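You operate a simulated robot arm through the tools that you are given. There is no shell and no other tool.

The job below is to be done with a simulated robot arm. You get a single attempt, and the scene is never put back.

TASK
Turn the turntable to 2, lock it and lift the plate onto the orange mat.
Fine: free the table lock first; free the green clamp once the table is locked.

Only the result counts: the job must be done as asked and must still hold three seconds after the hand-in. Knocking over, shifting, dropping, spilling or breaking anything else fails it.

THE ROBOT
A 7-joint arm with a two-finger parallel gripper, fixed in place. Base frame: the origin is at the foot of the arm, x ahead of it, y to its left, z up. Readings come in m, rad, newtons and seconds.
Its first joint turns from -2.897 to 2.897 rad. Payload 3.43 kg.
The tool frame sits at the grasp point between the pads (the TCP): z along the fingers, y along the line on which they close. The tips reach 0.03 m beyond it. Largest opening 0.094 m; finger width 0.028, thickness 0.01; the body of the gripper, 0.05 by 0.096 m, starts 0.055 m behind the TCP.
Orientation is that of the tool frame in the base frame, as [roll, pitch, yaw] about the fixed x, y, z axes, in that order (R = Rz(yaw) Ry(pitch) Rx(roll)). With the fingers straight down and closing along the base's y, the tool's x points along the base's -x, its y along +y and its z along -z.

THE INTERFACE
- The arm moves only by the tool servo_tool. Its argument "commands" is a list of rows, each a list of 7 numbers: the shift along the tool's x, y, z in units of 30 mm (1.0 is 30 mm), then the turn, a rotation vector about the tool's x, y, z in units of 5 degrees (1.0 is 5 degrees), then the gripper command, from -1 (fully open) to 1 (shut), values between in proportion. In form: [[tx, ty, tz, wx, wy, wz, jaw], ...]. A call has 1 to 20 rows; each row shifts and turns the commanded pose from where the row before left it, along the tool's axes as they then stand. A call with a number of a shift or a turn outside -1 to 1 is refused whole. A row lasts 0.2 s, in which the tool goes at most 0.05 m and 0.15 rad; a call with a longer step from one row to the next is refused whole, and so is a gripper value outside its range. Where a pose cannot be reached the arm comes as near as it can. A force on the tool above 40 N (or 10 N above the force at the start of the call, whichever is more), or a blocked arm, ends the call early, and 0.2 s more pass. The fingers move at their own pace (about 0.045 m/s each) and stop on an object; they squeeze with about 27 N. The grip force told is the motor's: it shows also when the fingers shut on nothing. Time passes only in rows, and 0.2 s behind the last, so rows that do not move let the fingers close. The reply holds the time, the measured pose of the TCP, the force on the tool along the base axes, the opening and the grip force, in the units named above and with some noise, with the torque about the TCP (base axes, N m) and any sound that the robot's microphone picked up.
- Cameras (640 x 400 px; columns grow to the right, rows downward): "scene" is fixed at [0.2164, -0.5052, 1.4569]; the picture's right is [-0.69, 0.72, 0.00], its down [-0.69, -0.66, -0.29] and it looks along [-0.21, -0.20, 0.96] (base axes); focal length 214 px, centre (320, 200). "wrist" rides on the gripper at [0.076, 0.014, -0.102] in the tool frame; the picture's right is [-0.18, 0.98, 0.00], its down [-0.75, -0.14, -0.64] and it looks along [-0.63, -0.12, 0.77] (tool axes); focal length 243 px, centre (320, 200).
- snapshot(camera): a new picture of that camera. It takes no simulated time.
- move_column(by): slides the trunk up (or, below 0, down) by that many m; the arm rides with it, the base frame stays. It gives what a move gives, with no picture.
- locate(camera, pixels): for up to 12 pixels [column, row] of the newest picture of that camera ("zoom" is the newest enlarged one), the place [x, y, z] in the base frame of the surface seen there, good to about 0.002 m, but the place of the scene camera against the robot may be out by one fixed shift of up to 0.012 m in any direction. It takes no simulated time.
- enlarge(camera, box): a new picture of the part [left, top, right, bottom] of that camera's present view, enlarged. It takes no simulated time.
- close_job(): hands the job in; it is judged then, once.

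Open the gripper and draw the arm clear of the work before you hand the job in, unless the task says otherwise.

The tools are called after "Emit:" as name(argument=value, ...) on one line, values as JSON. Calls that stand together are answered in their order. servo_tool: Moves the arm, as the interface text tells. Its arguments: {"type":"object","properties":{"commands":{"type":"array","items":{"type":"array","items":{"type":"number"}}}},"required":["commands"]} The other tools are called the same way: move_column (by) slides the trunk up or down; snapshot (camera) takes a picture; locate (camera, pixels) gives the place of the surface under pixels of a picture; enlarge (camera, box) takes an enlarged picture of a part of a camera's view; close_job () hands the job in.

At the start:

```text
clock: 0.0
position: [0.3917, -0.3809, 1.3022]
tool_rot: [3.142, 0.001, 3.141]
force: [0.0, 0.0, 0.0]
moment: [0.03, 0.03, -0.04]
width: 0.0939
gripper_force: 0.1
trunk travel left (down, up): [-0.5, 0.11]
```

scene: 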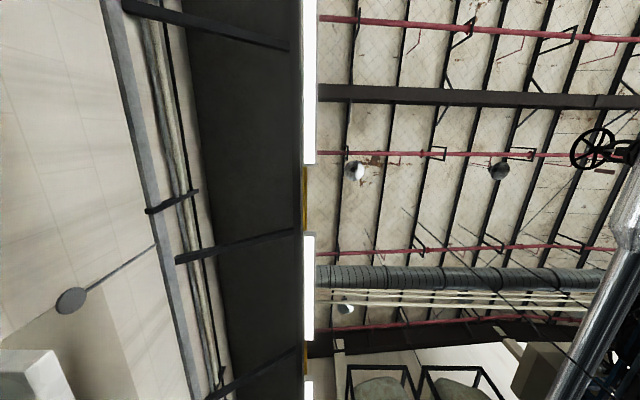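
wrist: 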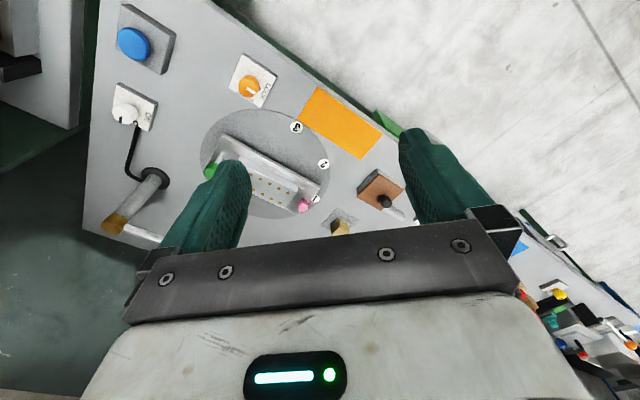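

The scene camera looks at the ceiling, so only the wrist camera helps. It shows a panel with a turntable (about 265,160), an orange mat (340,122), and an orange lock knob (250,85). I'll enlarge for details.

Emit:
enlarge(camera="wrist", box=[190, 40, 430, 250])

Emit:
locate(camera="wrist", pixels=[[250, 85], [340, 122], [265, 160], [210, 170], [303, 206], [131, 44], [130, 112], [380, 190], [340, 225], [296, 127], [323, 163], [316, 198]])

```text
1.90 times, centred on (310, 145) of wrist
```

zoom: 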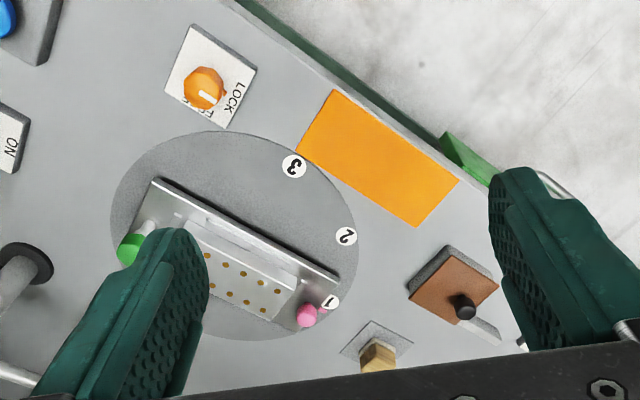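

```text
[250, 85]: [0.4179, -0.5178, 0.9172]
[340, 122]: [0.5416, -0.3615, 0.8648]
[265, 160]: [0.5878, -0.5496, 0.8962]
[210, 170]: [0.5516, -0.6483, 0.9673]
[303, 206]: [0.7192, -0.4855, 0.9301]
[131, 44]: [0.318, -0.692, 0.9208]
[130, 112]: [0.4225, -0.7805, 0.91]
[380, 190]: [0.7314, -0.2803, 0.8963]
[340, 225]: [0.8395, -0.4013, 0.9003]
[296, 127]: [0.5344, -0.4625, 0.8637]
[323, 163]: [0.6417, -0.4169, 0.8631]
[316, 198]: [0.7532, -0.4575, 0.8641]
```

Panel surface is at z≈0.864; the turntable centre is near (0.62,-0.53). I'll move the TCP to about (0.544,-0.514,1.112), still high, for a closer look.

Emit:
servo_tool(commands=[[-0.634, -0.554, 0.79, 0, 0, 0, -1], [-0.634, -0.554, 0.79, 0, 0, 0, -1], [-0.634, -0.554, 0.79, 0, 0, 0, -1], [-0.634, -0.554, 0.79, 0, 0, 0, -1], [-0.634, -0.554, 0.79, 0, 0, 0, -1], [-0.634, -0.554, 0.79, 0, 0, 0, -1], [-0.634, -0.554, 0.79, 0, 0, 0, -1], [-0.634, -0.554, 0.79, 0, 0, 0, -1], [0, 0, 0, 0, 0, 0, -1]])

Emit:
snapshot(camera="wrist")

```text
clock: 2.0
position: [0.5427, -0.5137, 1.1109]
tool_rot: [-3.141, -0.001, 3.141]
force: [0.5, 0.1, 0.0]
moment: [0.0, 0.01, 0.0]
width: 0.094
gripper_force: 0.1
trunk travel left (down, up): [-0.5, 0.11]
```

```text
taken
```

wrist: 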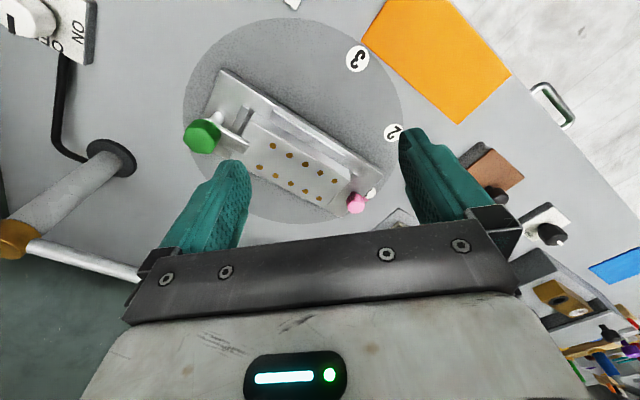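

The turntable is now clearer, with the green clamp at (203,137) and pink bolt at (355,203). I'll enlarge on the turntable for detail.

Emit:
enlarge(camera="wrist", box=[170, 10, 430, 230])

Emit:
locate(camera="wrist", pixels=[[203, 137], [224, 72], [384, 175], [355, 203], [357, 60], [393, 133], [372, 193], [295, 170], [185, 120], [295, 20], [400, 108], [290, 222]])

```text
1.82 times, centred on (300, 120) of wrist
```

zoom: 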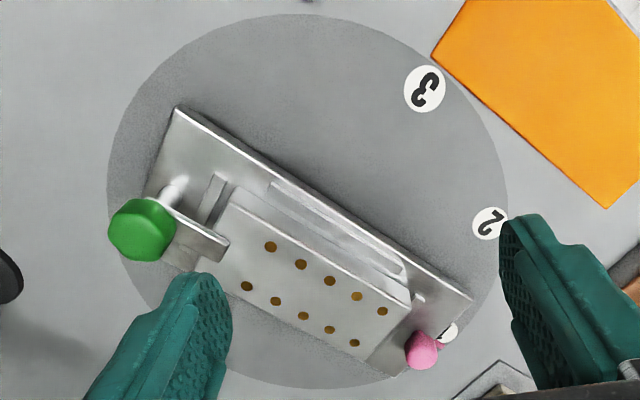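

```text
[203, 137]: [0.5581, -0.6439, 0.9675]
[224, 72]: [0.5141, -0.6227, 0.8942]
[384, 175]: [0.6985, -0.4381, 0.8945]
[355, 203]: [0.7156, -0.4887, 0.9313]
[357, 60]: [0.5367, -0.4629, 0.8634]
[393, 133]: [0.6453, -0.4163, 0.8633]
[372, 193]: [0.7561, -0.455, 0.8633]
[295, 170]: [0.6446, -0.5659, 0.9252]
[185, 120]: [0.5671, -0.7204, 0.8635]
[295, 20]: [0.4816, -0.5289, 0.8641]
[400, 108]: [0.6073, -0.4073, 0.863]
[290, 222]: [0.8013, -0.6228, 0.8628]
```

The labels 1, 2, 3 sit on the rim near r≈0.16 from a centre of about (0.65,-0.58). I'll move toward label 1 to see whether the labels ride on the disc and where the pointer is.

Emit:
servo_tool(commands=[[-0.889, 0.389, 0.111, 0, 0, 0, -1], [-0.889, 0.389, 0.111, 0, 0, 0, -1], [-0.889, 0.389, 0.111, 0, 0, 0, -1], [-0.889, 0.389, 0.111, 0, 0, 0, -1], [-0.889, 0.389, 0.111, 0, 0, 0, -1], [-0.889, 0.389, 0.111, 0, 0, 0, -1], [0, 0, 0, 0, 0, 0, -1]])

Emit:
snapshot(camera="wrist")

Emit:
enlarge(camera="wrist", box=[200, 20, 440, 230])

```text
clock: 3.6
position: [0.7055, -0.4442, 1.0943]
tool_rot: [-3.141, 0.001, -3.141]
force: [-0.4, 0.3, 0.1]
moment: [-0.03, 0.05, 0.0]
width: 0.0941
gripper_force: 0.0
trunk travel left (down, up): [-0.5, 0.11]
```

```text
taken
```

wrist: 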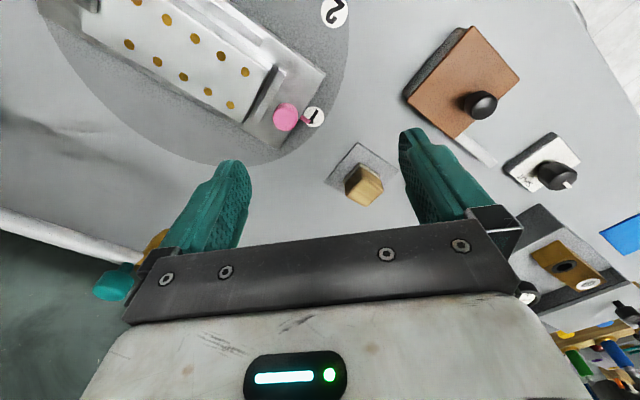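

```text
1.90 times, centred on (320, 125) of wrist
```

zoom: 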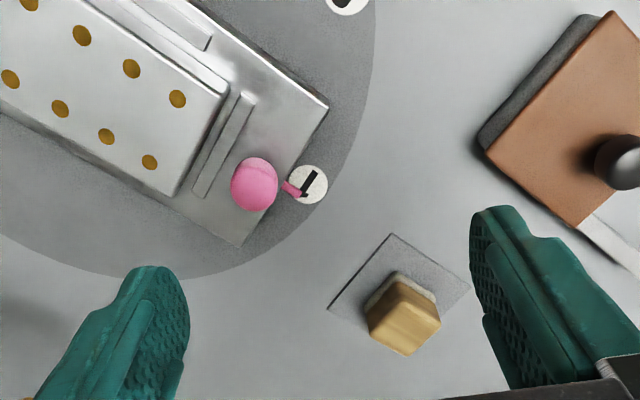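

The pink post has a pink pointer aimed at label 1 (zoom 290,188), so the cradle rotates and the labels are fixed. Next I'll look closely at the green clamp and the lock knob.

Emit:
servo_tool(commands=[[0.836, -0.743, 0.067, 0, 0, 0, -1], [0.836, -0.743, 0.067, 0, 0, 0, -1], [0.836, -0.743, 0.067, 0, 0, 0, -1], [0.836, -0.743, 0.067, 0, 0, 0, -1], [0.836, -0.743, 0.067, 0, 0, 0, -1], [0.836, -0.743, 0.067, 0, 0, 0, -1], [0.836, -0.743, 0.067, 0, 0, 0, -1], [0, 0, 0, 0, 0, 0, -1]])

Emit:
snapshot(camera="wrist")

Emit:
enlarge(camera="wrist", box=[220, 40, 420, 230])

```text
clock: 5.4
position: [0.526, -0.5992, 1.0775]
tool_rot: [3.141, 0.0, 3.141]
force: [-0.6, 0.8, 0.1]
moment: [0.02, -0.03, 0.03]
width: 0.0941
gripper_force: 0.0
trunk travel left (down, up): [-0.5, 0.11]
```

```text
taken
```

wrist: 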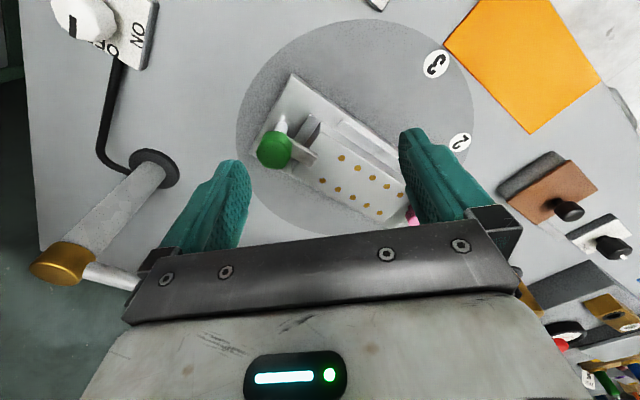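

```text
2.11 times, centred on (320, 135) of wrist
```

zoom: 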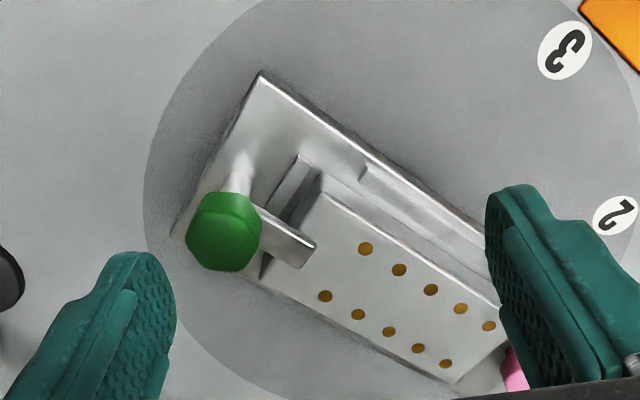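

The green clamp is a post with a knob and a flat bar over the plate's end. Locating key points on the clamp and the tall post at left.

Emit:
locate(camera="zoom", pixels=[[223, 225], [240, 165], [310, 250], [270, 215], [262, 72], [175, 235], [320, 195], [305, 165], [350, 260], [440, 330], [370, 175], [265, 280]])

Emit:
locate(camera="wrist", pixels=[[60, 265], [152, 165], [110, 275], [100, 215], [85, 15], [115, 60], [545, 180], [570, 210], [610, 248], [487, 65], [435, 65], [530, 100]])

```text
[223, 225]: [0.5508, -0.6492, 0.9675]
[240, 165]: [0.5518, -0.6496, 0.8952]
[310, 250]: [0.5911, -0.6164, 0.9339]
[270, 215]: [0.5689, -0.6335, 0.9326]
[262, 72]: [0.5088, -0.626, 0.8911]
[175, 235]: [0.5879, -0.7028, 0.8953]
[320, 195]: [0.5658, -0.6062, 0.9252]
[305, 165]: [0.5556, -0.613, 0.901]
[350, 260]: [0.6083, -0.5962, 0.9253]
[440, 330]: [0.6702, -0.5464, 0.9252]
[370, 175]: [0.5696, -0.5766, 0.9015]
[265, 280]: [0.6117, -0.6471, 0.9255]
```

```text
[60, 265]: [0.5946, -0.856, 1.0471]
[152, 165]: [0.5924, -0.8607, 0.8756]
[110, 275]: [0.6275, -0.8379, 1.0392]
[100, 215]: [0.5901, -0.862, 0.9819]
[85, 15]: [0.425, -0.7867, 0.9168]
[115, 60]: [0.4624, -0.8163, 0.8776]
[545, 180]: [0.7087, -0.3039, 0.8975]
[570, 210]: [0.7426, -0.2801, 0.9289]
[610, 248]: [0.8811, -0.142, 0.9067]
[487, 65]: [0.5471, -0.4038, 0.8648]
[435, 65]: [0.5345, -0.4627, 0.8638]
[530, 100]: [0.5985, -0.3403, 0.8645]
```

There's a tall post at (0.593,-0.86) with a rod at z≈1.04 heading toward the turntable's far side. I'll rise and yaw outward to see how far that obstacle extends.

Emit:
servo_tool(commands=[[-0.275, -0.3125, -0.925, 0, 0, 0, -1], [-0.275, -0.3125, -0.925, 0, 0, 0, -1], [-0.275, -0.3125, -0.925, 0, 0, 0, -1], [-0.275, -0.3125, -0.925, 0, 0, 0, -1], [-0.275, -0.3125, -0.925, 0, 0, 0, -1], [-0.275, -0.3125, -0.925, 0, 0, 0, -1], [-0.275, -0.3125, -0.925, 0, 0, 0, -1], [-0.275, -0.3125, -0.925, 0, 0, 0, -1], [0, 0, 0, 0, 0, 0.95, -1], [0, 0, 0, 0, 0, 0.95, -1], [0, 0, 0, 0, 0, 0.95, -1], [0, 0, 0, 0, 0, 0.95, -1], [0, 0, 0, 0, 0, 0.95, -1], [0, 0, 0, 0, 0, 0.95, -1], [0, 0, 0, 0, 0, 0.95, -1], [0, 0, 0, 0, 0, 0.95, -1], [0, 0, 0, 0, 0, 0, -1]])

Emit:
snapshot(camera="wrist")

```text
clock: 9.0
position: [0.5789, -0.6399, 1.3085]
tool_rot: [-3.141, -0.001, 2.478]
force: [0.5, 0.2, -0.3]
moment: [-0.05, 0.0, -0.02]
width: 0.094
gripper_force: 0.2
out of reach, approached as far as the arm can: row 7, 8
trunk travel left (down, up): [-0.5, 0.11]
```

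```text
taken
```

wrist: 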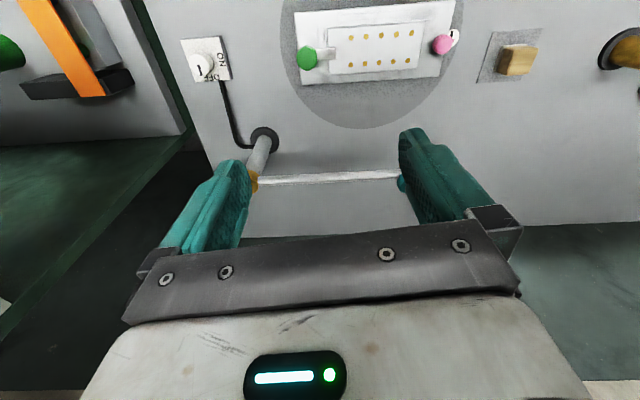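

The rod runs from the gold cap (255,178) to a teal end (400,182). I'll locate these and the plate features.

Emit:
locate(camera="wrist", pixels=[[255, 180], [320, 179], [385, 175], [402, 183], [307, 57], [441, 44], [456, 37], [205, 65], [515, 58], [262, 135], [297, 12], [452, 2]])

Emit:
enlarge(camera="wrist", box=[170, 0, 490, 200])

```text
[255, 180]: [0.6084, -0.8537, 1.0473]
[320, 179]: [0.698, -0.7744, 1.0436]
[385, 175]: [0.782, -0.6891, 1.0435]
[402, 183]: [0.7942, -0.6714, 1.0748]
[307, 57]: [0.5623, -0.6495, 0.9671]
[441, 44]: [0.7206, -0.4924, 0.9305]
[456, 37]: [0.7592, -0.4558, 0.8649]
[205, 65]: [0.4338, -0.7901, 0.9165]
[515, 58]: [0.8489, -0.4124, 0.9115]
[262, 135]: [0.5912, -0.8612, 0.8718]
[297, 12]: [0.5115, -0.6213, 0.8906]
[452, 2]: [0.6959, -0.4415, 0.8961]
```

```text
2.00 times, centred on (330, 100) of wrist
```

zoom: 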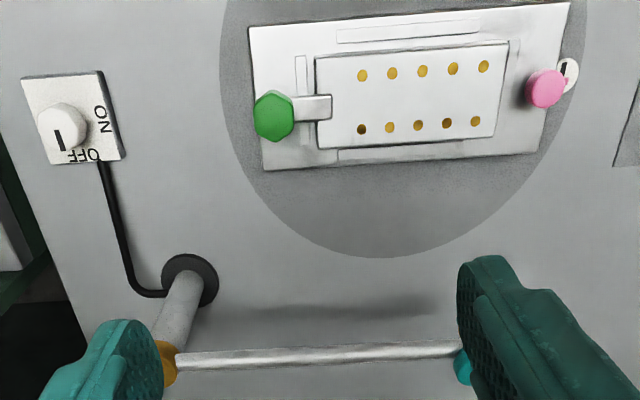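

The rod spans roughly (0.60,-0.86) to (0.80,-0.67) at z≈1.04, so it is an obstacle to stay clear of. Next I'll inspect the lock knob near (0.418,-0.518), and locate rim points of the dark circle first.

Emit:
locate(camera="zoom", pixels=[[220, 60], [234, 130], [270, 200], [320, 242], [388, 257], [460, 243], [530, 195], [580, 90], [248, 28], [265, 170], [538, 152], [569, 4]])

Emit:
servo_tool(commands=[[0.778, 0.01, 0.85, 0, 0, 0, -1], [0.778, 0.01, 0.85, 0, 0, 0, -1], [0.778, 0.01, 0.85, 0, 0, 0, -1], [0.778, 0.01, 0.85, 0, 0, 0, -1], [0.778, 0.01, 0.85, 0, 0, 0, -1], [0.778, 0.01, 0.85, 0, 0, 0, -1], [0.778, 0.01, 0.85, 0, 0, 0, -1], [0.778, 0.01, 0.85, 0, 0, 0, -1], [0.778, 0.01, 0.85, 0, 0, 0, -1], [0.778, 0.01, 0.85, 0, 0, 0, -1], [0, 0, 0, 0, 0, 0, -1]])

Emit:
snapshot(camera="wrist")

```text
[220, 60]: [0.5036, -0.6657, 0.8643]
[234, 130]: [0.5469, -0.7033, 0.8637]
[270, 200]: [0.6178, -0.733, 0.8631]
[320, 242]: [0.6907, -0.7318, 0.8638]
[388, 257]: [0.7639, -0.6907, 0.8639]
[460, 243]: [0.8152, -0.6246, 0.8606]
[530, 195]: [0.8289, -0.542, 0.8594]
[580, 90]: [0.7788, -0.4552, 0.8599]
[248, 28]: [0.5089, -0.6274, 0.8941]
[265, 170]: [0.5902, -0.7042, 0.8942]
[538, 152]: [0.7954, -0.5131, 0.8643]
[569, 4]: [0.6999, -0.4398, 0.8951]
```

```text
clock: 11.4
position: [0.3943, -0.4938, 1.0536]
tool_rot: [3.142, 0.0, 2.478]
force: [-0.1, 0.3, -0.7]
moment: [0.03, -0.05, 0.03]
width: 0.0942
gripper_force: 0.1
trunk travel left (down, up): [-0.5, 0.11]
```

```text
taken
```

wrist: 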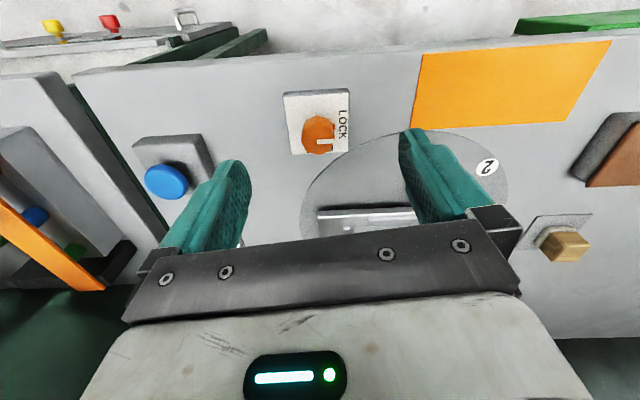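

Fitting the cradle corners gives a rotation centre near (0.645,-0.572), with labels at about 45°, 90° and 135°. Now I'll zoom in on the lock knob at (318,130).

Emit:
enlarge(camera="wrist", box=[270, 75, 370, 165])

Emit:
locate(camera="wrist", pixels=[[318, 130], [284, 95], [348, 89], [350, 150], [293, 153], [318, 148], [424, 55], [610, 42], [412, 128], [563, 120], [487, 167], [166, 180]])

```text
4.44 times, centred on (320, 120) of wrist
```

zoom: 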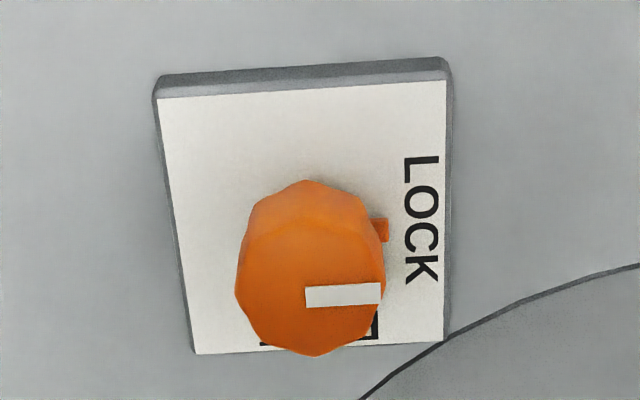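

```text
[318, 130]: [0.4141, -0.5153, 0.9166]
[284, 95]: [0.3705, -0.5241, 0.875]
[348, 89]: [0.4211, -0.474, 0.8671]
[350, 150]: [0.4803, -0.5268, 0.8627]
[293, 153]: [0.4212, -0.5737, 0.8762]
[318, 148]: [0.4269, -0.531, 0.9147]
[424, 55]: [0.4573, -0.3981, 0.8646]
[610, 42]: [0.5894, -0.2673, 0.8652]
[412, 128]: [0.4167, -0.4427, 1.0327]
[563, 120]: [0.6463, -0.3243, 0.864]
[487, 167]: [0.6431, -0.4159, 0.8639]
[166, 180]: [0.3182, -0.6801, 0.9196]
```

The white pointer on the orange knob points at LOCK; the other label is hidden below the knob (zoom ~320,340). I'll move to look straight down on it to read the FREE side.

Emit:
servo_tool(commands=[[-0.9, 0, -0.2, 0, 0, 0, -1], [-0.9, 0, -0.2, 0, 0, 0, -1], [-0.9, 0, -0.2, 0, 0, 0, -1], [-0.7, 0, -0.2, 0, 0, 0, -1], [0, 0, 0, 0, 0, 0, -1]])

Emit:
snapshot(camera="wrist")

Emit:
enlarge(camera="wrist", box=[250, 0, 370, 100])

```text
clock: 12.6
position: [0.4772, -0.5568, 1.0769]
tool_rot: [-3.14, -0.001, 2.478]
force: [1.0, 0.5, -0.2]
moment: [0.0, 0.0, 0.01]
width: 0.094
gripper_force: 0.1
trunk travel left (down, up): [-0.5, 0.11]
```

```text
taken
```

wrist: 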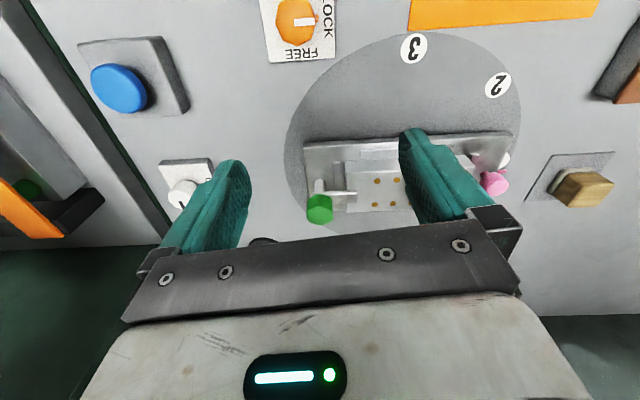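

```text
4.00 times, centred on (310, 50) of wrist
```

zoom: 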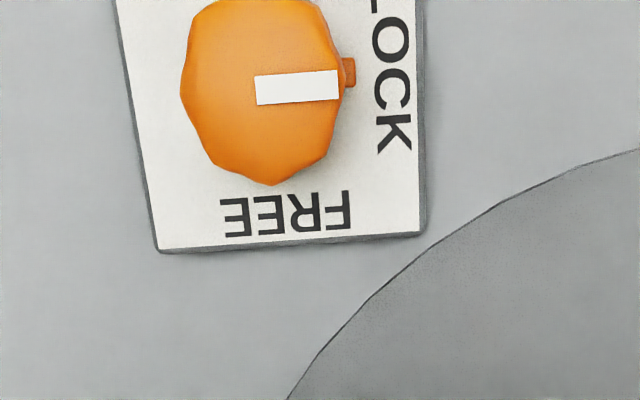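

FREE lies at the bottom edge, a 90° clockwise turn from LOCK seen from above. Locating the knob centre, edges and plate surface.

Emit:
locate(camera="wrist", pixels=[[296, 22], [296, 3], [296, 40], [280, 22], [312, 25], [285, 12], [308, 34], [287, 57], [268, 55], [332, 55], [415, 48], [498, 85]])

```text
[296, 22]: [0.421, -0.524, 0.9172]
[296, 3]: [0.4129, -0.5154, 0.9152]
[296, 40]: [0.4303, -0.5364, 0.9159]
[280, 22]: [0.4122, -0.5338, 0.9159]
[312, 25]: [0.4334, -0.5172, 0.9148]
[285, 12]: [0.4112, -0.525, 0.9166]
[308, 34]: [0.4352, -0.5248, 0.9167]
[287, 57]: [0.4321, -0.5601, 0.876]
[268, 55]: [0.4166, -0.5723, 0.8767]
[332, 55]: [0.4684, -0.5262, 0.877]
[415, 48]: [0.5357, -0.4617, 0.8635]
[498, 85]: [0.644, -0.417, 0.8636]
```

The knob centre is (0.4215,-0.5245), top z≈0.9165, plate top 0.8765. I'll rotate the tool so the fingers close across the pointer (yaw −135°) and go above the knob.

Emit:
servo_tool(commands=[[0, 0, 0, 0, 0, -0.976, -1], [0, 0, 0, 0, 0, -0.976, -1], [0, 0, 0, 0, 0, -0.976, -1], [0, 0, 0, 0, 0, -0.976, -1], [0, 0, 0, 0, 0, -0.976, -1], [0, 0, 0, 0, 0, -0.976, -1], [0, 0, 0, 0, 0, -0.976, -1], [0, 0, 0, 0, 0, -0.976, -1], [0, 0, 0, 0, 0, -0.976, -1], [0, 0, 0, 0, 0, -0.976, -1], [0, 0, 0, 0, 0, -0.976, -1], [0, 0, 0, 0, 0, -0.976, -1], [0, 0, 0, 0, 0, -0.976, -1], [0, 0, 0, 0, 0, -0.976, -1], [0, 0, 0, 0, 0, -0.976, -1], [0, 0, 0, 0, 0, -0.976, -1], [0, 0, 0, 0, 0, -0.976, -1], [0, 0, 0, 0, 0, 0, -1]])

Emit:
servo_tool(commands=[[0.184, 0.691, 0.6, 0, 0, 0, -1], [0.184, 0.691, 0.6, 0, 0, 0, -1], [0.184, 0.691, 0.6, 0, 0, 0, -1], [0, 0, 0, 0, 0, 0, -1], [0, 0, 0, 0, 0, 0, -1]])

Emit:
snapshot(camera="wrist")

```text
clock: 16.4
position: [0.4767, -0.5568, 1.0772]
tool_rot: [-3.141, -0.001, -2.356]
force: [0.9, -0.7, -0.1]
moment: [-0.01, -0.01, -0.03]
width: 0.0942
gripper_force: 0.1
trunk travel left (down, up): [-0.5, 0.11]
```

```text
clock: 17.6
position: [0.421, -0.5246, 1.0232]
tool_rot: [3.141, 0.001, -2.356]
force: [-0.6, 0.7, 0.1]
moment: [0.01, -0.01, 0.02]
width: 0.0943
gripper_force: 0.1
trunk travel left (down, up): [-0.5, 0.11]
```

```text
taken
```

wrist: 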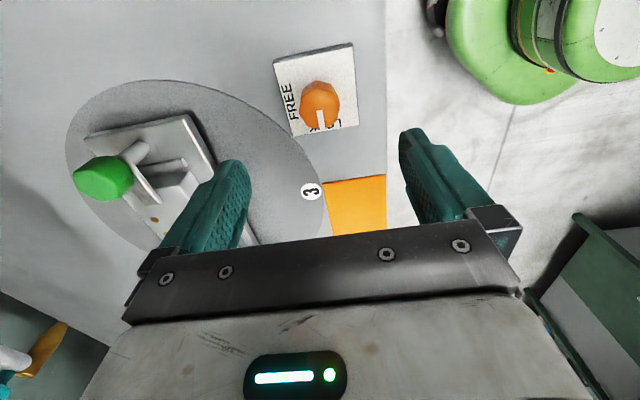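

The TCP is right over the knob at (0.421,-0.5246). I'll descend 0.111 m to z≈0.912, then close.

Emit:
servo_tool(commands=[[0, 0, 0.74, 0, 0, 0, -1], [0, 0, 0.74, 0, 0, 0, -1], [0, 0, 0.74, 0, 0, 0, -1], [0, 0, 0.74, 0, 0, 0, -1], [0, 0, 0.74, 0, 0, 0, -1], [0, 0, 0, 0, 0, 0, -1]])

Emit:
snapshot(camera="wrist")

```text
clock: 19.0
position: [0.4212, -0.5261, 0.9116]
tool_rot: [-3.141, 0.0, -2.356]
force: [-0.3, -0.6, -0.3]
moment: [0.02, 0.0, 0.02]
width: 0.0939
gripper_force: 0.1
trunk travel left (down, up): [-0.5, 0.11]
```

```text
taken
```

wrist: 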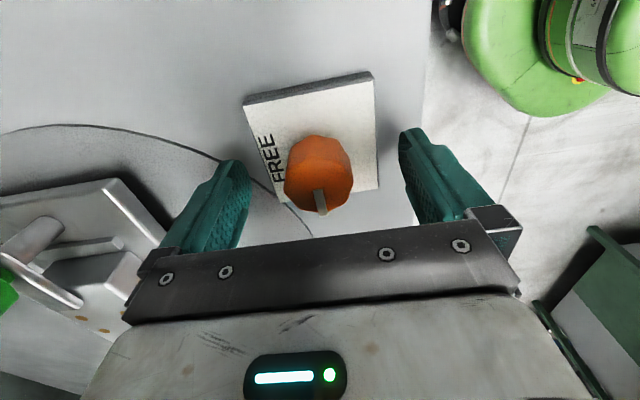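

Fingers straddle the knob. Closing the gripper.

Emit:
servo_tool(commands=[[0, 0, 0, 0, 0, 0, 1], [0, 0, 0, 0, 0, 0, 1], [0, 0, 0, 0, 0, 0, 1], [0, 0, 0, 0, 0, 0, 1], [0, 0, 0, 0, 0, 0, 1], [0, 0, 0, 0, 0, 0, 1]])

```text
clock: 20.4
position: [0.4211, -0.5253, 0.9114]
tool_rot: [-3.139, -0.001, -2.358]
force: [7.7, -10.1, -1.6]
moment: [0.04, 0.07, -0.01]
width: 0.0358
gripper_force: 45.4
trunk travel left (down, up): [-0.5, 0.11]
```

Gripped at 0.0358 m with a slight sideways load. I'll ease 1 mm to centre, then turn the knob clockwise (positive about tool z) by 45° first.

Emit:
servo_tool(commands=[[0, -0.03, 0, 0, 0, 0, 1], [0, 0, 0, 0, 0, 1, 1], [0, 0, 0, 0, 0, 1, 1], [0, 0, 0, 0, 0, 1, 1], [0, 0, 0, 0, 0, 1, 1], [0, 0, 0, 0, 0, 1, 1], [0, 0, 0, 0, 0, 1, 1], [0, 0, 0, 0, 0, 1, 1], [0, 0, 0, 0, 0, 1, 1], [0, 0, 0, 0, 0, 1, 1], [0, 0, 0, 0, 0, 0, 1]])

Emit:
snapshot(camera="wrist")

```text
clock: 22.8
position: [0.4226, -0.5261, 0.9116]
tool_rot: [3.141, -0.001, 3.139]
force: [-0.2, -21.9, -15.1]
moment: [-0.33, -0.58, 0.05]
width: 0.0358
gripper_force: 45.3
trunk travel left (down, up): [-0.5, 0.11]
```

```text
taken
```

wrist: 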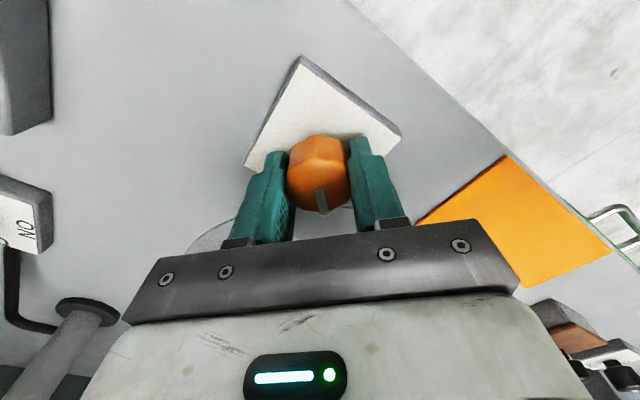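

The knob turns with the fingers. I'll relieve the sideways load by about 1 mm and turn the remaining 45°.

Emit:
servo_tool(commands=[[0, -0.04, 0.03, 0, 0, 0, 1], [0, 0, 0, 0, 0, 1, 1], [0, 0, 0, 0, 0, 1, 1], [0, 0, 0, 0, 0, 1, 1], [0, 0, 0, 0, 0, 1, 1], [0, 0, 0, 0, 0, 1, 1], [0, 0, 0, 0, 0, 1, 1], [0, 0, 0, 0, 0, 1, 1], [0, 0, 0, 0, 0, 1, 1], [0, 0, 0, 0, 0, 1, 1], [0, 0, 0, 0, 0, 0, 1]])

Emit:
snapshot(camera="wrist")

```text
clock: 25.2
position: [0.4219, -0.5278, 0.9123]
tool_rot: [-3.14, 0.004, 2.353]
force: [-1.3, -20.8, 7.1]
moment: [0.55, 0.36, 0.19]
width: 0.0357
gripper_force: 45.1
trunk travel left (down, up): [-0.5, 0.11]
```

```text
taken
```

wrist: 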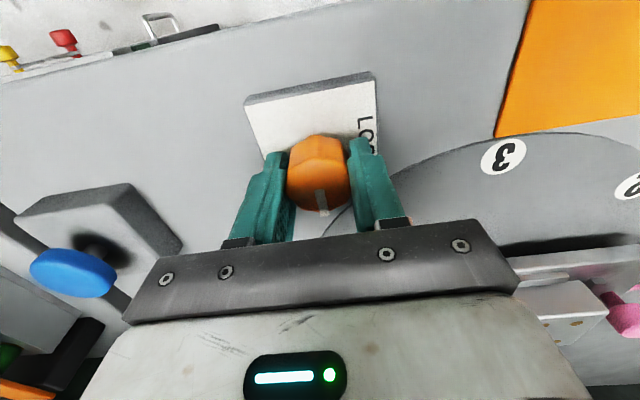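

The pointer now faces the FREE side. I'll open and raise to check the knob.

Emit:
servo_tool(commands=[[0, 0, 0, 0, 0, 0, -1], [0, 0, 0, 0, 0, 0, -1], [0, 0, 0, 0, 0, 0, -1], [0, 0, 0, 0, 0, 0, -1], [0, 0, -0.8, 0, 0, 0, -1], [0, 0, -0.8, 0, 0, 0, -1], [0, 0, -0.8, 0, 0, 0, -1], [0, 0, -0.8, 0, 0, 0, -1], [0, 0, -0.8, 0, 0, 0, -1], [-0.8, 0, -0.5, 0, 0, 0, -1], [-0.8, 0, -0.5, 0, 0, 0, -1], [-0.8, 0, 0, 0, 0, 0, -1], [0, 0, 0, 0, 0, 0, -1]])

Emit:
snapshot(camera="wrist")

Emit:
enlarge(camera="wrist", box=[250, 0, 410, 130])

```text
clock: 28.0
position: [0.4732, -0.5769, 1.0612]
tool_rot: [3.141, 0.0, 2.353]
force: [-0.4, -0.2, -0.6]
moment: [-0.01, 0.03, 0.0]
width: 0.0939
gripper_force: 0.1
trunk travel left (down, up): [-0.5, 0.11]
```

```text
taken
```

wrist: 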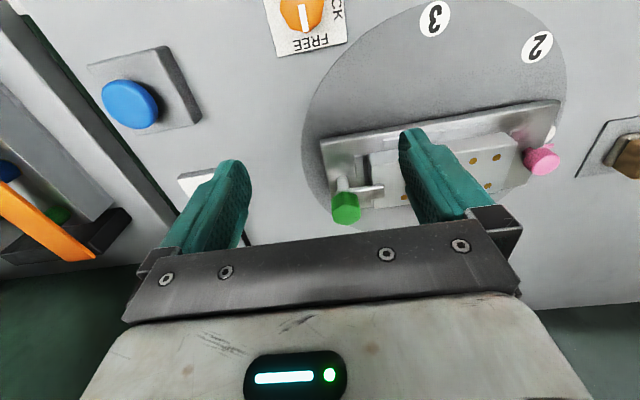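

```text
3.08 times, centred on (330, 65) of wrist
```

zoom: 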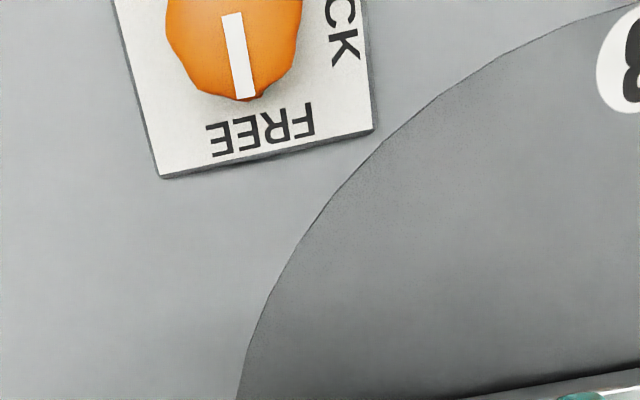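

The pointer is squarely on FREE. Next I'll rotate the tool back to yaw −135° and travel at z≈1.06 to above the pink handle at (0.718,-0.490).

Emit:
servo_tool(commands=[[0, 0, 0, 0, 0, -1, -1], [0, 0, 0, 0, 0, -1, -1], [0, 0, 0, 0, 0, -1, -1], [0, 0, 0, 0, 0, -1, -1], [0, 0, 0, 0, 0, -1, -1], [0, 0, 0, 0, 0, -1, -1], [0, 0, 0, 0, 0, -1, -1], [0, 0, 0, 0, 0, -1, -1], [0, 0, 0, 0, 0, -1, -1], [0, 0, 0, 0, 0, -1, -1], [0, 0, 0, 0, 0, -1, -1], [0, 0, 0, 0, 0, -1, -1], [0, 0, 0, 0, 0, -1, -1], [0, 0, 0, 0, 0, -1, -1], [0, 0, 0, 0, 0, -1, -1], [0, 0, 0, 0, 0, -1, -1], [0, 0, 0, 0, 0, -1, -1], [0, 0, 0, 0, 0, -1, -1], [0, 0, 0, 0, 0, 0, -1]])

Emit:
servo_tool(commands=[[-0.867, -0.415, 0, 0, 0, 0, -1], [-0.867, -0.415, 0, 0, 0, 0, -1], [-0.867, -0.415, 0, 0, 0, 0, -1], [-0.867, -0.415, 0, 0, 0, 0, -1], [-0.867, -0.415, 0, 0, 0, 0, -1], [-0.867, -0.415, 0, 0, 0, 0, -1], [-0.867, -0.415, 0, 0, 0, 0, -1], [-0.867, -0.415, 0, 0, 0, 0, -1], [-0.867, -0.415, 0, 0, 0, 0, -1], [0, 0, 0, 0, 0, 0, -1], [0, 0, 0, 0, 0, 0, -1]])

Emit:
snapshot(camera="wrist")

Emit:
enlarge(camera="wrist", box=[250, 40, 410, 170])

```text
clock: 32.0
position: [0.4726, -0.578, 1.0612]
tool_rot: [-3.142, 0.001, -2.355]
force: [0.3, 0.9, 0.0]
moment: [0.02, 0.01, 0.0]
width: 0.094
gripper_force: 0.1
trunk travel left (down, up): [-0.5, 0.11]
```

```text
clock: 34.4
position: [0.7195, -0.4915, 1.061]
tool_rot: [3.141, 0.0, -2.358]
force: [0.2, 0.5, 0.1]
moment: [-0.02, 0.03, 0.03]
width: 0.0939
gripper_force: 0.0
trunk travel left (down, up): [-0.5, 0.11]
```

```text
taken
```

wrist: 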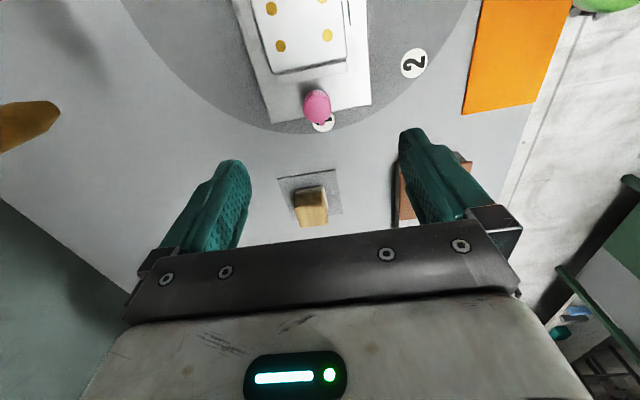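

```text
3.08 times, centred on (330, 105) of wrist
```

zoom: 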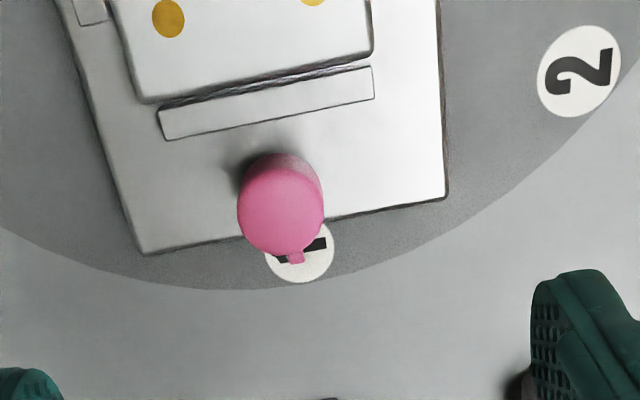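

Pink handle is at wrist (317,105), its pointer over label 1. Locating the post's centre, edges and nearby rail.

Emit:
locate(camera="zoom", pixels=[[281, 212], [244, 205], [318, 205], [281, 245], [281, 178], [270, 132], [160, 125], [372, 85], [145, 252], [445, 197], [298, 255], [578, 72]])

Emit:
locate(camera="wrist", pixels=[[310, 205], [310, 190], [280, 180], [340, 210], [270, 5], [325, 35], [265, 73], [347, 58], [400, 200], [30, 115]])

```text
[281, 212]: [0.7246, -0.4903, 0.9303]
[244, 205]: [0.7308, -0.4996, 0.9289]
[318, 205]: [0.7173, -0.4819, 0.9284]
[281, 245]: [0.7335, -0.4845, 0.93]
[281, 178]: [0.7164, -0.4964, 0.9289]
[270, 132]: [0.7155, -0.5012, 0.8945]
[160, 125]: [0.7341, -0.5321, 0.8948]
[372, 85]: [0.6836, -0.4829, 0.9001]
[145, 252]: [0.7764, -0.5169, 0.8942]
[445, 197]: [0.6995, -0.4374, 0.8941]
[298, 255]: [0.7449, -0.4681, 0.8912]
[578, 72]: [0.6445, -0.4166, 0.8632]
```

```text
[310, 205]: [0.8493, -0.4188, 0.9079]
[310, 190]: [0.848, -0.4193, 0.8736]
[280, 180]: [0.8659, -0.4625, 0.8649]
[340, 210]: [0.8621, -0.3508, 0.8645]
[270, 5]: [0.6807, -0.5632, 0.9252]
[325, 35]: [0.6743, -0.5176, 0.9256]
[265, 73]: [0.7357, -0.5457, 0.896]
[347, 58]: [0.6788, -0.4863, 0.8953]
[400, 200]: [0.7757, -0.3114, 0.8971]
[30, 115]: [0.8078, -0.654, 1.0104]
```

The pink post is centred at about (0.725,-0.4895), ~23 mm wide, top z 0.930; centre of rotation (0.644,-0.5715), radius 0.115. I'll align and descend to z≈0.929.

Emit:
servo_tool(commands=[[-0.177, -0.083, 0, 0, 0, 0, -1], [0, 0, 0.88, 0, 0, 0, -1], [0, 0, 0.88, 0, 0, 0, -1], [0, 0, 0.88, 0, 0, 0, -1], [0, 0, 0.88, 0, 0, 0, -1], [0, 0, 0.88, 0, 0, 0, -1], [0, 0, 0, 0, 0, 0, -1]])

Emit:
snapshot(camera="wrist")

```text
clock: 36.0
position: [0.7244, -0.4878, 0.9273]
tool_rot: [3.141, 0.0, -2.354]
force: [-0.1, -1.2, -0.2]
moment: [0.01, 0.03, 0.0]
width: 0.0939
gripper_force: 0.0
trunk travel left (down, up): [-0.5, 0.11]
```

```text
taken
```

wrist: 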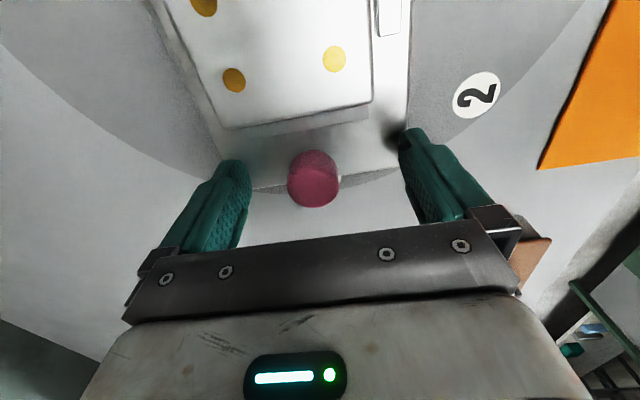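

The post is about 2–3 mm left of the finger centre. I'll shift slightly and close on it.

Emit:
servo_tool(commands=[[0, -0.08, 0, 0, 0, 0, -0.5], [0, 0, 0, 0, 0, 0, 1], [0, 0, 0, 0, 0, 0, 1], [0, 0, 0, 0, 0, 0, 1], [0, 0, 0, 0, 0, 0, 1], [0, 0, 0, 0, 0, 0, 1], [0, 0, 0, 0, 0, 0, 1]])

Emit:
snapshot(camera="wrist")

```text
clock: 37.6
position: [0.7254, -0.4904, 0.927]
tool_rot: [-3.141, -0.002, -2.357]
force: [3.4, -1.8, -0.4]
moment: [0.38, 0.1, 0.04]
width: 0.0276
gripper_force: 44.8
trunk travel left (down, up): [-0.5, 0.11]
```

```text
taken
```

wrist: 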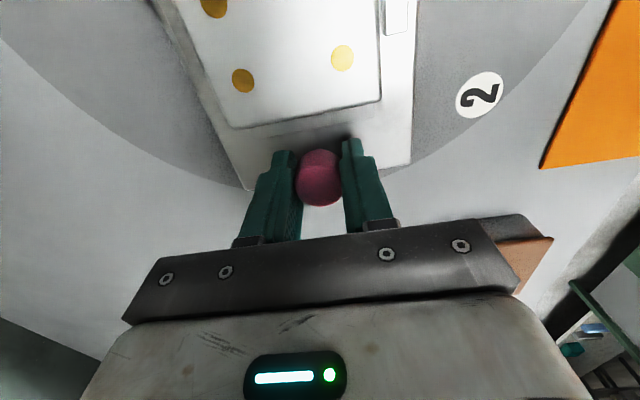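

Gripped well at (0.7254,-0.4904). I'll swing the handle counter-clockwise about the centre (0.644,-0.5715) with 5° steps, starting with 3 rows to check forces.

Emit:
servo_tool(commands=[[0.0146, 0.3344, 0, 0, 0, -1, 1], [0.0146, 0.3344, 0, 0, 0, -1, 1], [0.0146, 0.3344, 0, 0, 0, -1, 1], [0, 0, 0, 0, 0, 0, 1]])

Emit:
snapshot(camera="wrist")

```text
clock: 38.6
position: [0.7, -0.4718, 0.9277]
tool_rot: [3.139, 0.001, -2.093]
force: [0.0, -0.4, -8.3]
moment: [-1.21, -0.15, 0.03]
width: 0.0278
gripper_force: 44.9
trunk travel left (down, up): [-0.5, 0.11]
```

```text
taken
```

wrist: 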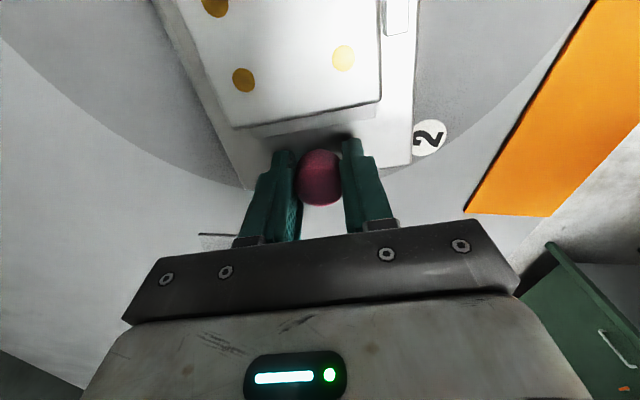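

The table turns smoothly with low force. Continuing 3 more steps.

Emit:
servo_tool(commands=[[0.0146, 0.3344, 0, 0, 0, -1, 1], [0.0146, 0.3344, 0, 0, 0, -1, 1], [0.0146, 0.3344, 0, 0, 0, -1, 1], [0, 0, 0, 0, 0, 0, 1]])

Emit:
snapshot(camera="wrist")

```text
clock: 39.6
position: [0.6738, -0.46, 0.9268]
tool_rot: [3.138, 0.002, -1.83]
force: [4.3, 6.5, -12.6]
moment: [0.0, -0.73, 0.37]
width: 0.0277
gripper_force: 44.9
trunk travel left (down, up): [-0.5, 0.11]
```

```text
taken
```

wrist: 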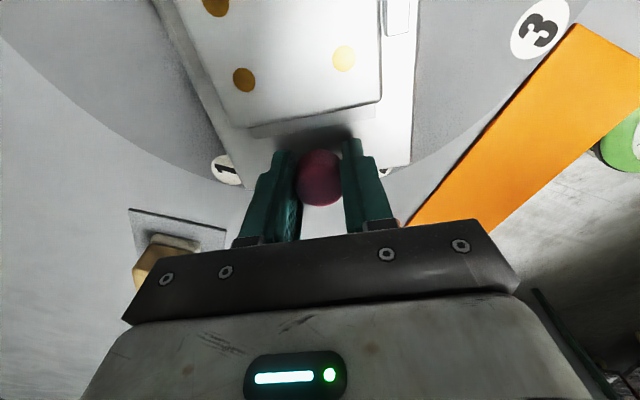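

Rotated about 30°. Now the last 15° in three steps.

Emit:
servo_tool(commands=[[0.0146, 0.3344, 0, 0, 0, -1, 1], [0.0146, 0.3344, 0, 0, 0, -1, 1], [0.0146, 0.3344, 0, 0, 0, -1, 1], [0, 0, 0, 0, 0, 0, 1]])

Emit:
snapshot(camera="wrist")

```text
clock: 40.6
position: [0.6426, -0.4558, 0.9276]
tool_rot: [3.141, 0.002, -1.571]
force: [-0.8, 6.1, -15.5]
moment: [0.53, -0.65, -0.06]
width: 0.0276
gripper_force: 44.7
trunk travel left (down, up): [-0.5, 0.11]
```

```text
taken
```

wrist: 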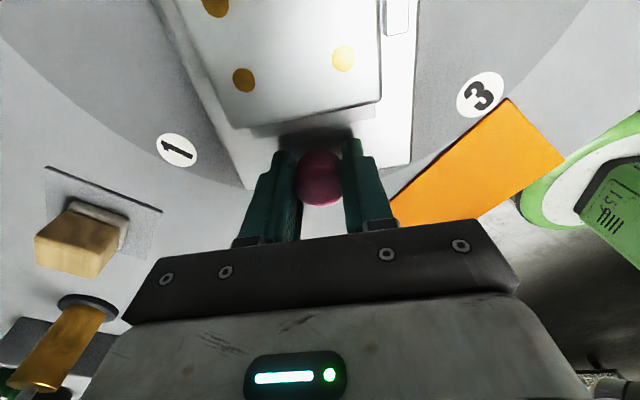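

Label 3 is now where label 2 was (480,95), so the table has turned one full step. I'll release, rise and check the pointer on 2.

Emit:
servo_tool(commands=[[0, 0, 0, 0, 0, 0, -1], [0, 0, 0, 0, 0, 0, -1], [0, 0, 0, 0, 0, 0, -1], [0, 0, 0, 0, 0, 0, -1], [0, 0, -0.8, 0, 0, 0, -1], [0, 0, -0.8, 0, 0, 0, -1], [0, 0, -0.8, 0, 0, 0, -1], [0, 0, -0.8, 0, 0, 0, -1], [0, 0, -0.8, 0, 0, 0, -1], [0, 0, 0, 0, 0, 0, -1]])

Emit:
snapshot(camera="wrist")

Emit:
enlarge(camera="wrist", box=[230, 40, 430, 190])

```text
clock: 42.8
position: [0.6446, -0.4575, 1.0494]
tool_rot: [-3.141, 0.0, -1.571]
force: [0.5, -0.4, 0.4]
moment: [-0.03, -0.01, 0.01]
width: 0.0939
gripper_force: 0.0
trunk travel left (down, up): [-0.5, 0.11]
```

```text
taken
```

wrist: 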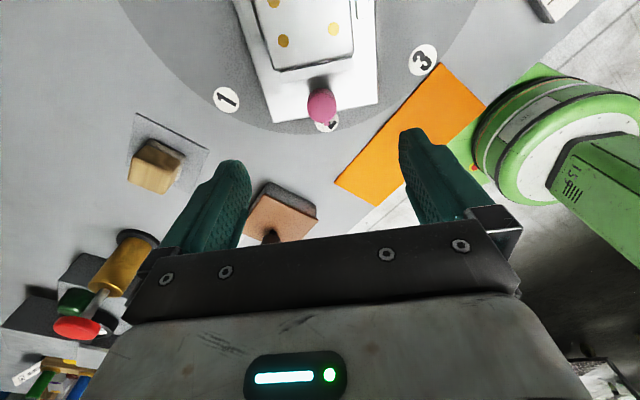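

```text
2.67 times, centred on (330, 115) of wrist
```

zoom: 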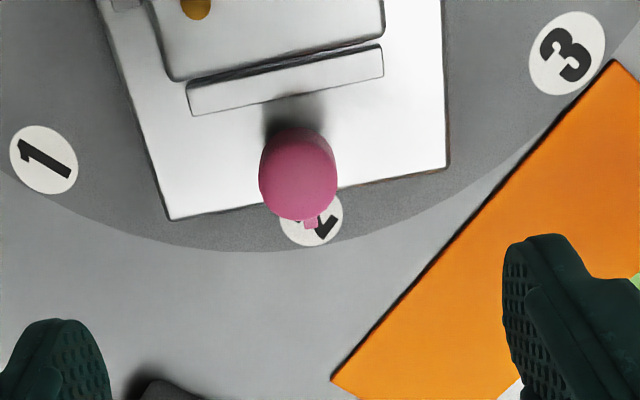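

The pointer lies on label 2. I'll measure the cradle corners, pink centre and labels to verify the angle.

Emit:
locate(camera="zoom", pixels=[[174, 216], [443, 166], [298, 180], [312, 222], [44, 160], [567, 54], [190, 110], [382, 62], [310, 222], [335, 378], [612, 62]])

Emit:
locate(camera="wrist", pixels=[[321, 102], [312, 103], [332, 101], [442, 65], [484, 106], [337, 182], [378, 203], [150, 175], [275, 215], [270, 238], [227, 99], [423, 60]])

```text
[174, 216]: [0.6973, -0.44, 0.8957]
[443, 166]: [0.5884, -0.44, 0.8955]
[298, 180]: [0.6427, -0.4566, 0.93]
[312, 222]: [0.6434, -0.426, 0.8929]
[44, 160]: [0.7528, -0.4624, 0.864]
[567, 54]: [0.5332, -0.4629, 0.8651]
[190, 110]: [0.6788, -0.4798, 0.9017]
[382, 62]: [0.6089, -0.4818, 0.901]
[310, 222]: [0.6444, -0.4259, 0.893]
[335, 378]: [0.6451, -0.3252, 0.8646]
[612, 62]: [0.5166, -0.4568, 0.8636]
```

```text
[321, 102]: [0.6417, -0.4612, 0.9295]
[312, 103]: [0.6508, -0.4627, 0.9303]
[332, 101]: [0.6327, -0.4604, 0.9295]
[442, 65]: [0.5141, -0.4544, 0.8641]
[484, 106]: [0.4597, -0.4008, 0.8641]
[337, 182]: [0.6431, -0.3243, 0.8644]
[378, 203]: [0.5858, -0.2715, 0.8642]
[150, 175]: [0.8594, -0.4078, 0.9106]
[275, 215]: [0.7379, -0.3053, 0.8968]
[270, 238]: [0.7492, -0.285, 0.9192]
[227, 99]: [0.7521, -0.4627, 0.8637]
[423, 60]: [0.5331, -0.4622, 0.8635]
```

The cradle end is level along x (both corners y=-0.440), exactly centred between labels 1 and 3, so the table is at 2. Now I'll return above the lock knob and reorient to yaw +135°.

Emit:
servo_tool(commands=[[0.2854, 0.9338, 0, 0, 0, 0, -1], [0.2854, 0.9338, 0, 0, 0, 0, -1], [0.2854, 0.9338, 0, 0, 0, 0, -1], [0.2854, 0.9338, 0, 0, 0, 0, -1], [0.2854, 0.9338, 0, 0, 0, 0, -1], [0.2854, 0.9338, 0, 0, 0, 0, -1], [0.2854, 0.9338, 0, 0, 0, 0, -1], [0.2854, 0.9338, 0, 0, 0, 0, -1], [0, 0, 0, 0, 0, 0, -1]])

Emit:
servo_tool(commands=[[0, 0, 0, 0, 0, 1, -1], [0, 0, 0, 0, 0, 1, -1], [0, 0, 0, 0, 0, 1, -1], [0, 0, 0, 0, 0, 1, -1], [0, 0, 0, 0, 0, 1, -1], [0, 0, 0, 0, 0, 1, -1], [0, 0, 0, 0, 0, 1, -1], [0, 0, 0, 0, 0, 1, -1], [0, 0, 0, 0, 0, 1, -1], [0, 0, 0, 0, 0, 1, -1], [0, 0, 0, 0, 0, 1, -1], [0, 0, 0, 0, 0, 1, -1], [0, 0, 0, 0, 0, 1, -1], [0, 0, 0, 0, 0, 1, -1], [0, 0, 0, 0, 0, 1, -1], [0, 0, 0, 0, 0, 1, -1], [0, 0, 0, 0, 0, 1, -1], [0, 0, 0, 0, 0, 1, -1], [0, 0, 0, 0, 0, 1, -1], [0, 0, 0, 0, 0, 1, -1]])

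Emit:
servo_tool(commands=[[0, 0, 0, 0, 0, 1, -1], [0, 0, 0, 0, 0, 1, -1], [0, 0, 0, 0, 0, 1, -1], [0, 0, 0, 0, 0, 1, -1], [0, 0, 0, 0, 0, 1, -1], [0, 0, 0, 0, 0, 1, -1], [0, 0, 0, 0, 0, 1, -1], [0, 0, 0, 0, 0, 0, -1], [0, 0, 0, 0, 0, 0, -1]])

Emit:
snapshot(camera="wrist")

```text
clock: 44.8
position: [0.4199, -0.5258, 1.0499]
tool_rot: [3.142, 0.0, -1.57]
force: [-0.2, -0.1, -0.4]
moment: [-0.02, 0.0, -0.02]
width: 0.0939
gripper_force: 0.0
trunk travel left (down, up): [-0.5, 0.11]
```

```text
clock: 49.0
position: [0.42, -0.5253, 1.0488]
tool_rot: [3.141, 0.0, 2.965]
force: [0.3, -0.1, 0.5]
moment: [-0.02, 0.03, -0.02]
width: 0.094
gripper_force: 0.1
trunk travel left (down, up): [-0.5, 0.11]
```

```text
clock: 51.0
position: [0.4215, -0.5259, 1.0493]
tool_rot: [-3.141, 0.0, 2.355]
force: [0.3, -0.5, 0.5]
moment: [0.0, 0.01, 0.0]
width: 0.094
gripper_force: 0.1
trunk travel left (down, up): [-0.5, 0.11]
```

```text
taken
```

wrist: 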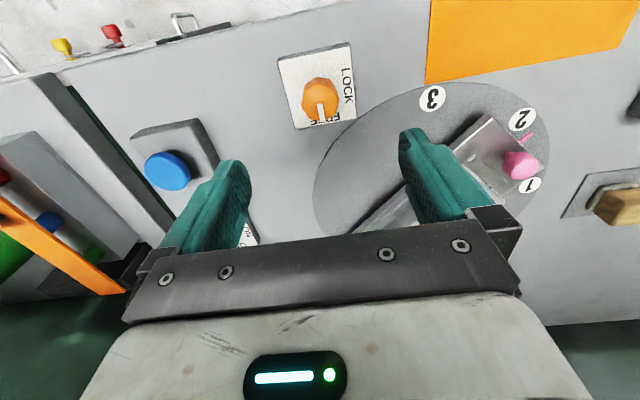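

The knob is between the fingers' approach (320,100), pointer at FREE. Descending 0.137 m and closing.

Emit:
servo_tool(commands=[[0, 0, 0.762, 0, 0, 0, -1], [0, 0, 0.762, 0, 0, 0, -1], [0, 0, 0.762, 0, 0, 0, -1], [0, 0, 0.762, 0, 0, 0, -1], [0, 0, 0.762, 0, 0, 0, -1], [0, 0, 0.762, 0, 0, 0, -1], [0, 0, 0, 0, 0, 0, 1], [0, 0, 0, 0, 0, 0, 1], [0, 0, 0, 0, 0, 0, 1], [0, 0, 0, 0, 0, 0, 1], [0, 0, 0, 0, 0, 0, 1], [0, 0, 0, 0, 0, 0, 1]])

Emit:
snapshot(camera="wrist")

```text
clock: 53.6
position: [0.4187, -0.5256, 0.9121]
tool_rot: [3.142, -0.001, 2.352]
force: [-5.9, -10.2, -4.0]
moment: [-0.14, -0.44, -0.04]
width: 0.0361
gripper_force: 45.2
trunk travel left (down, up): [-0.5, 0.11]
```

```text
taken
```

wrist: 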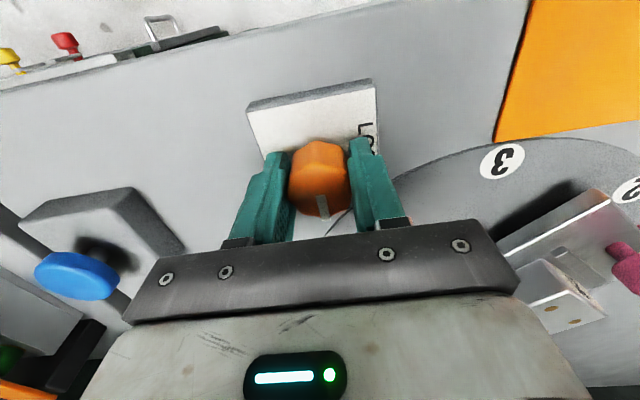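

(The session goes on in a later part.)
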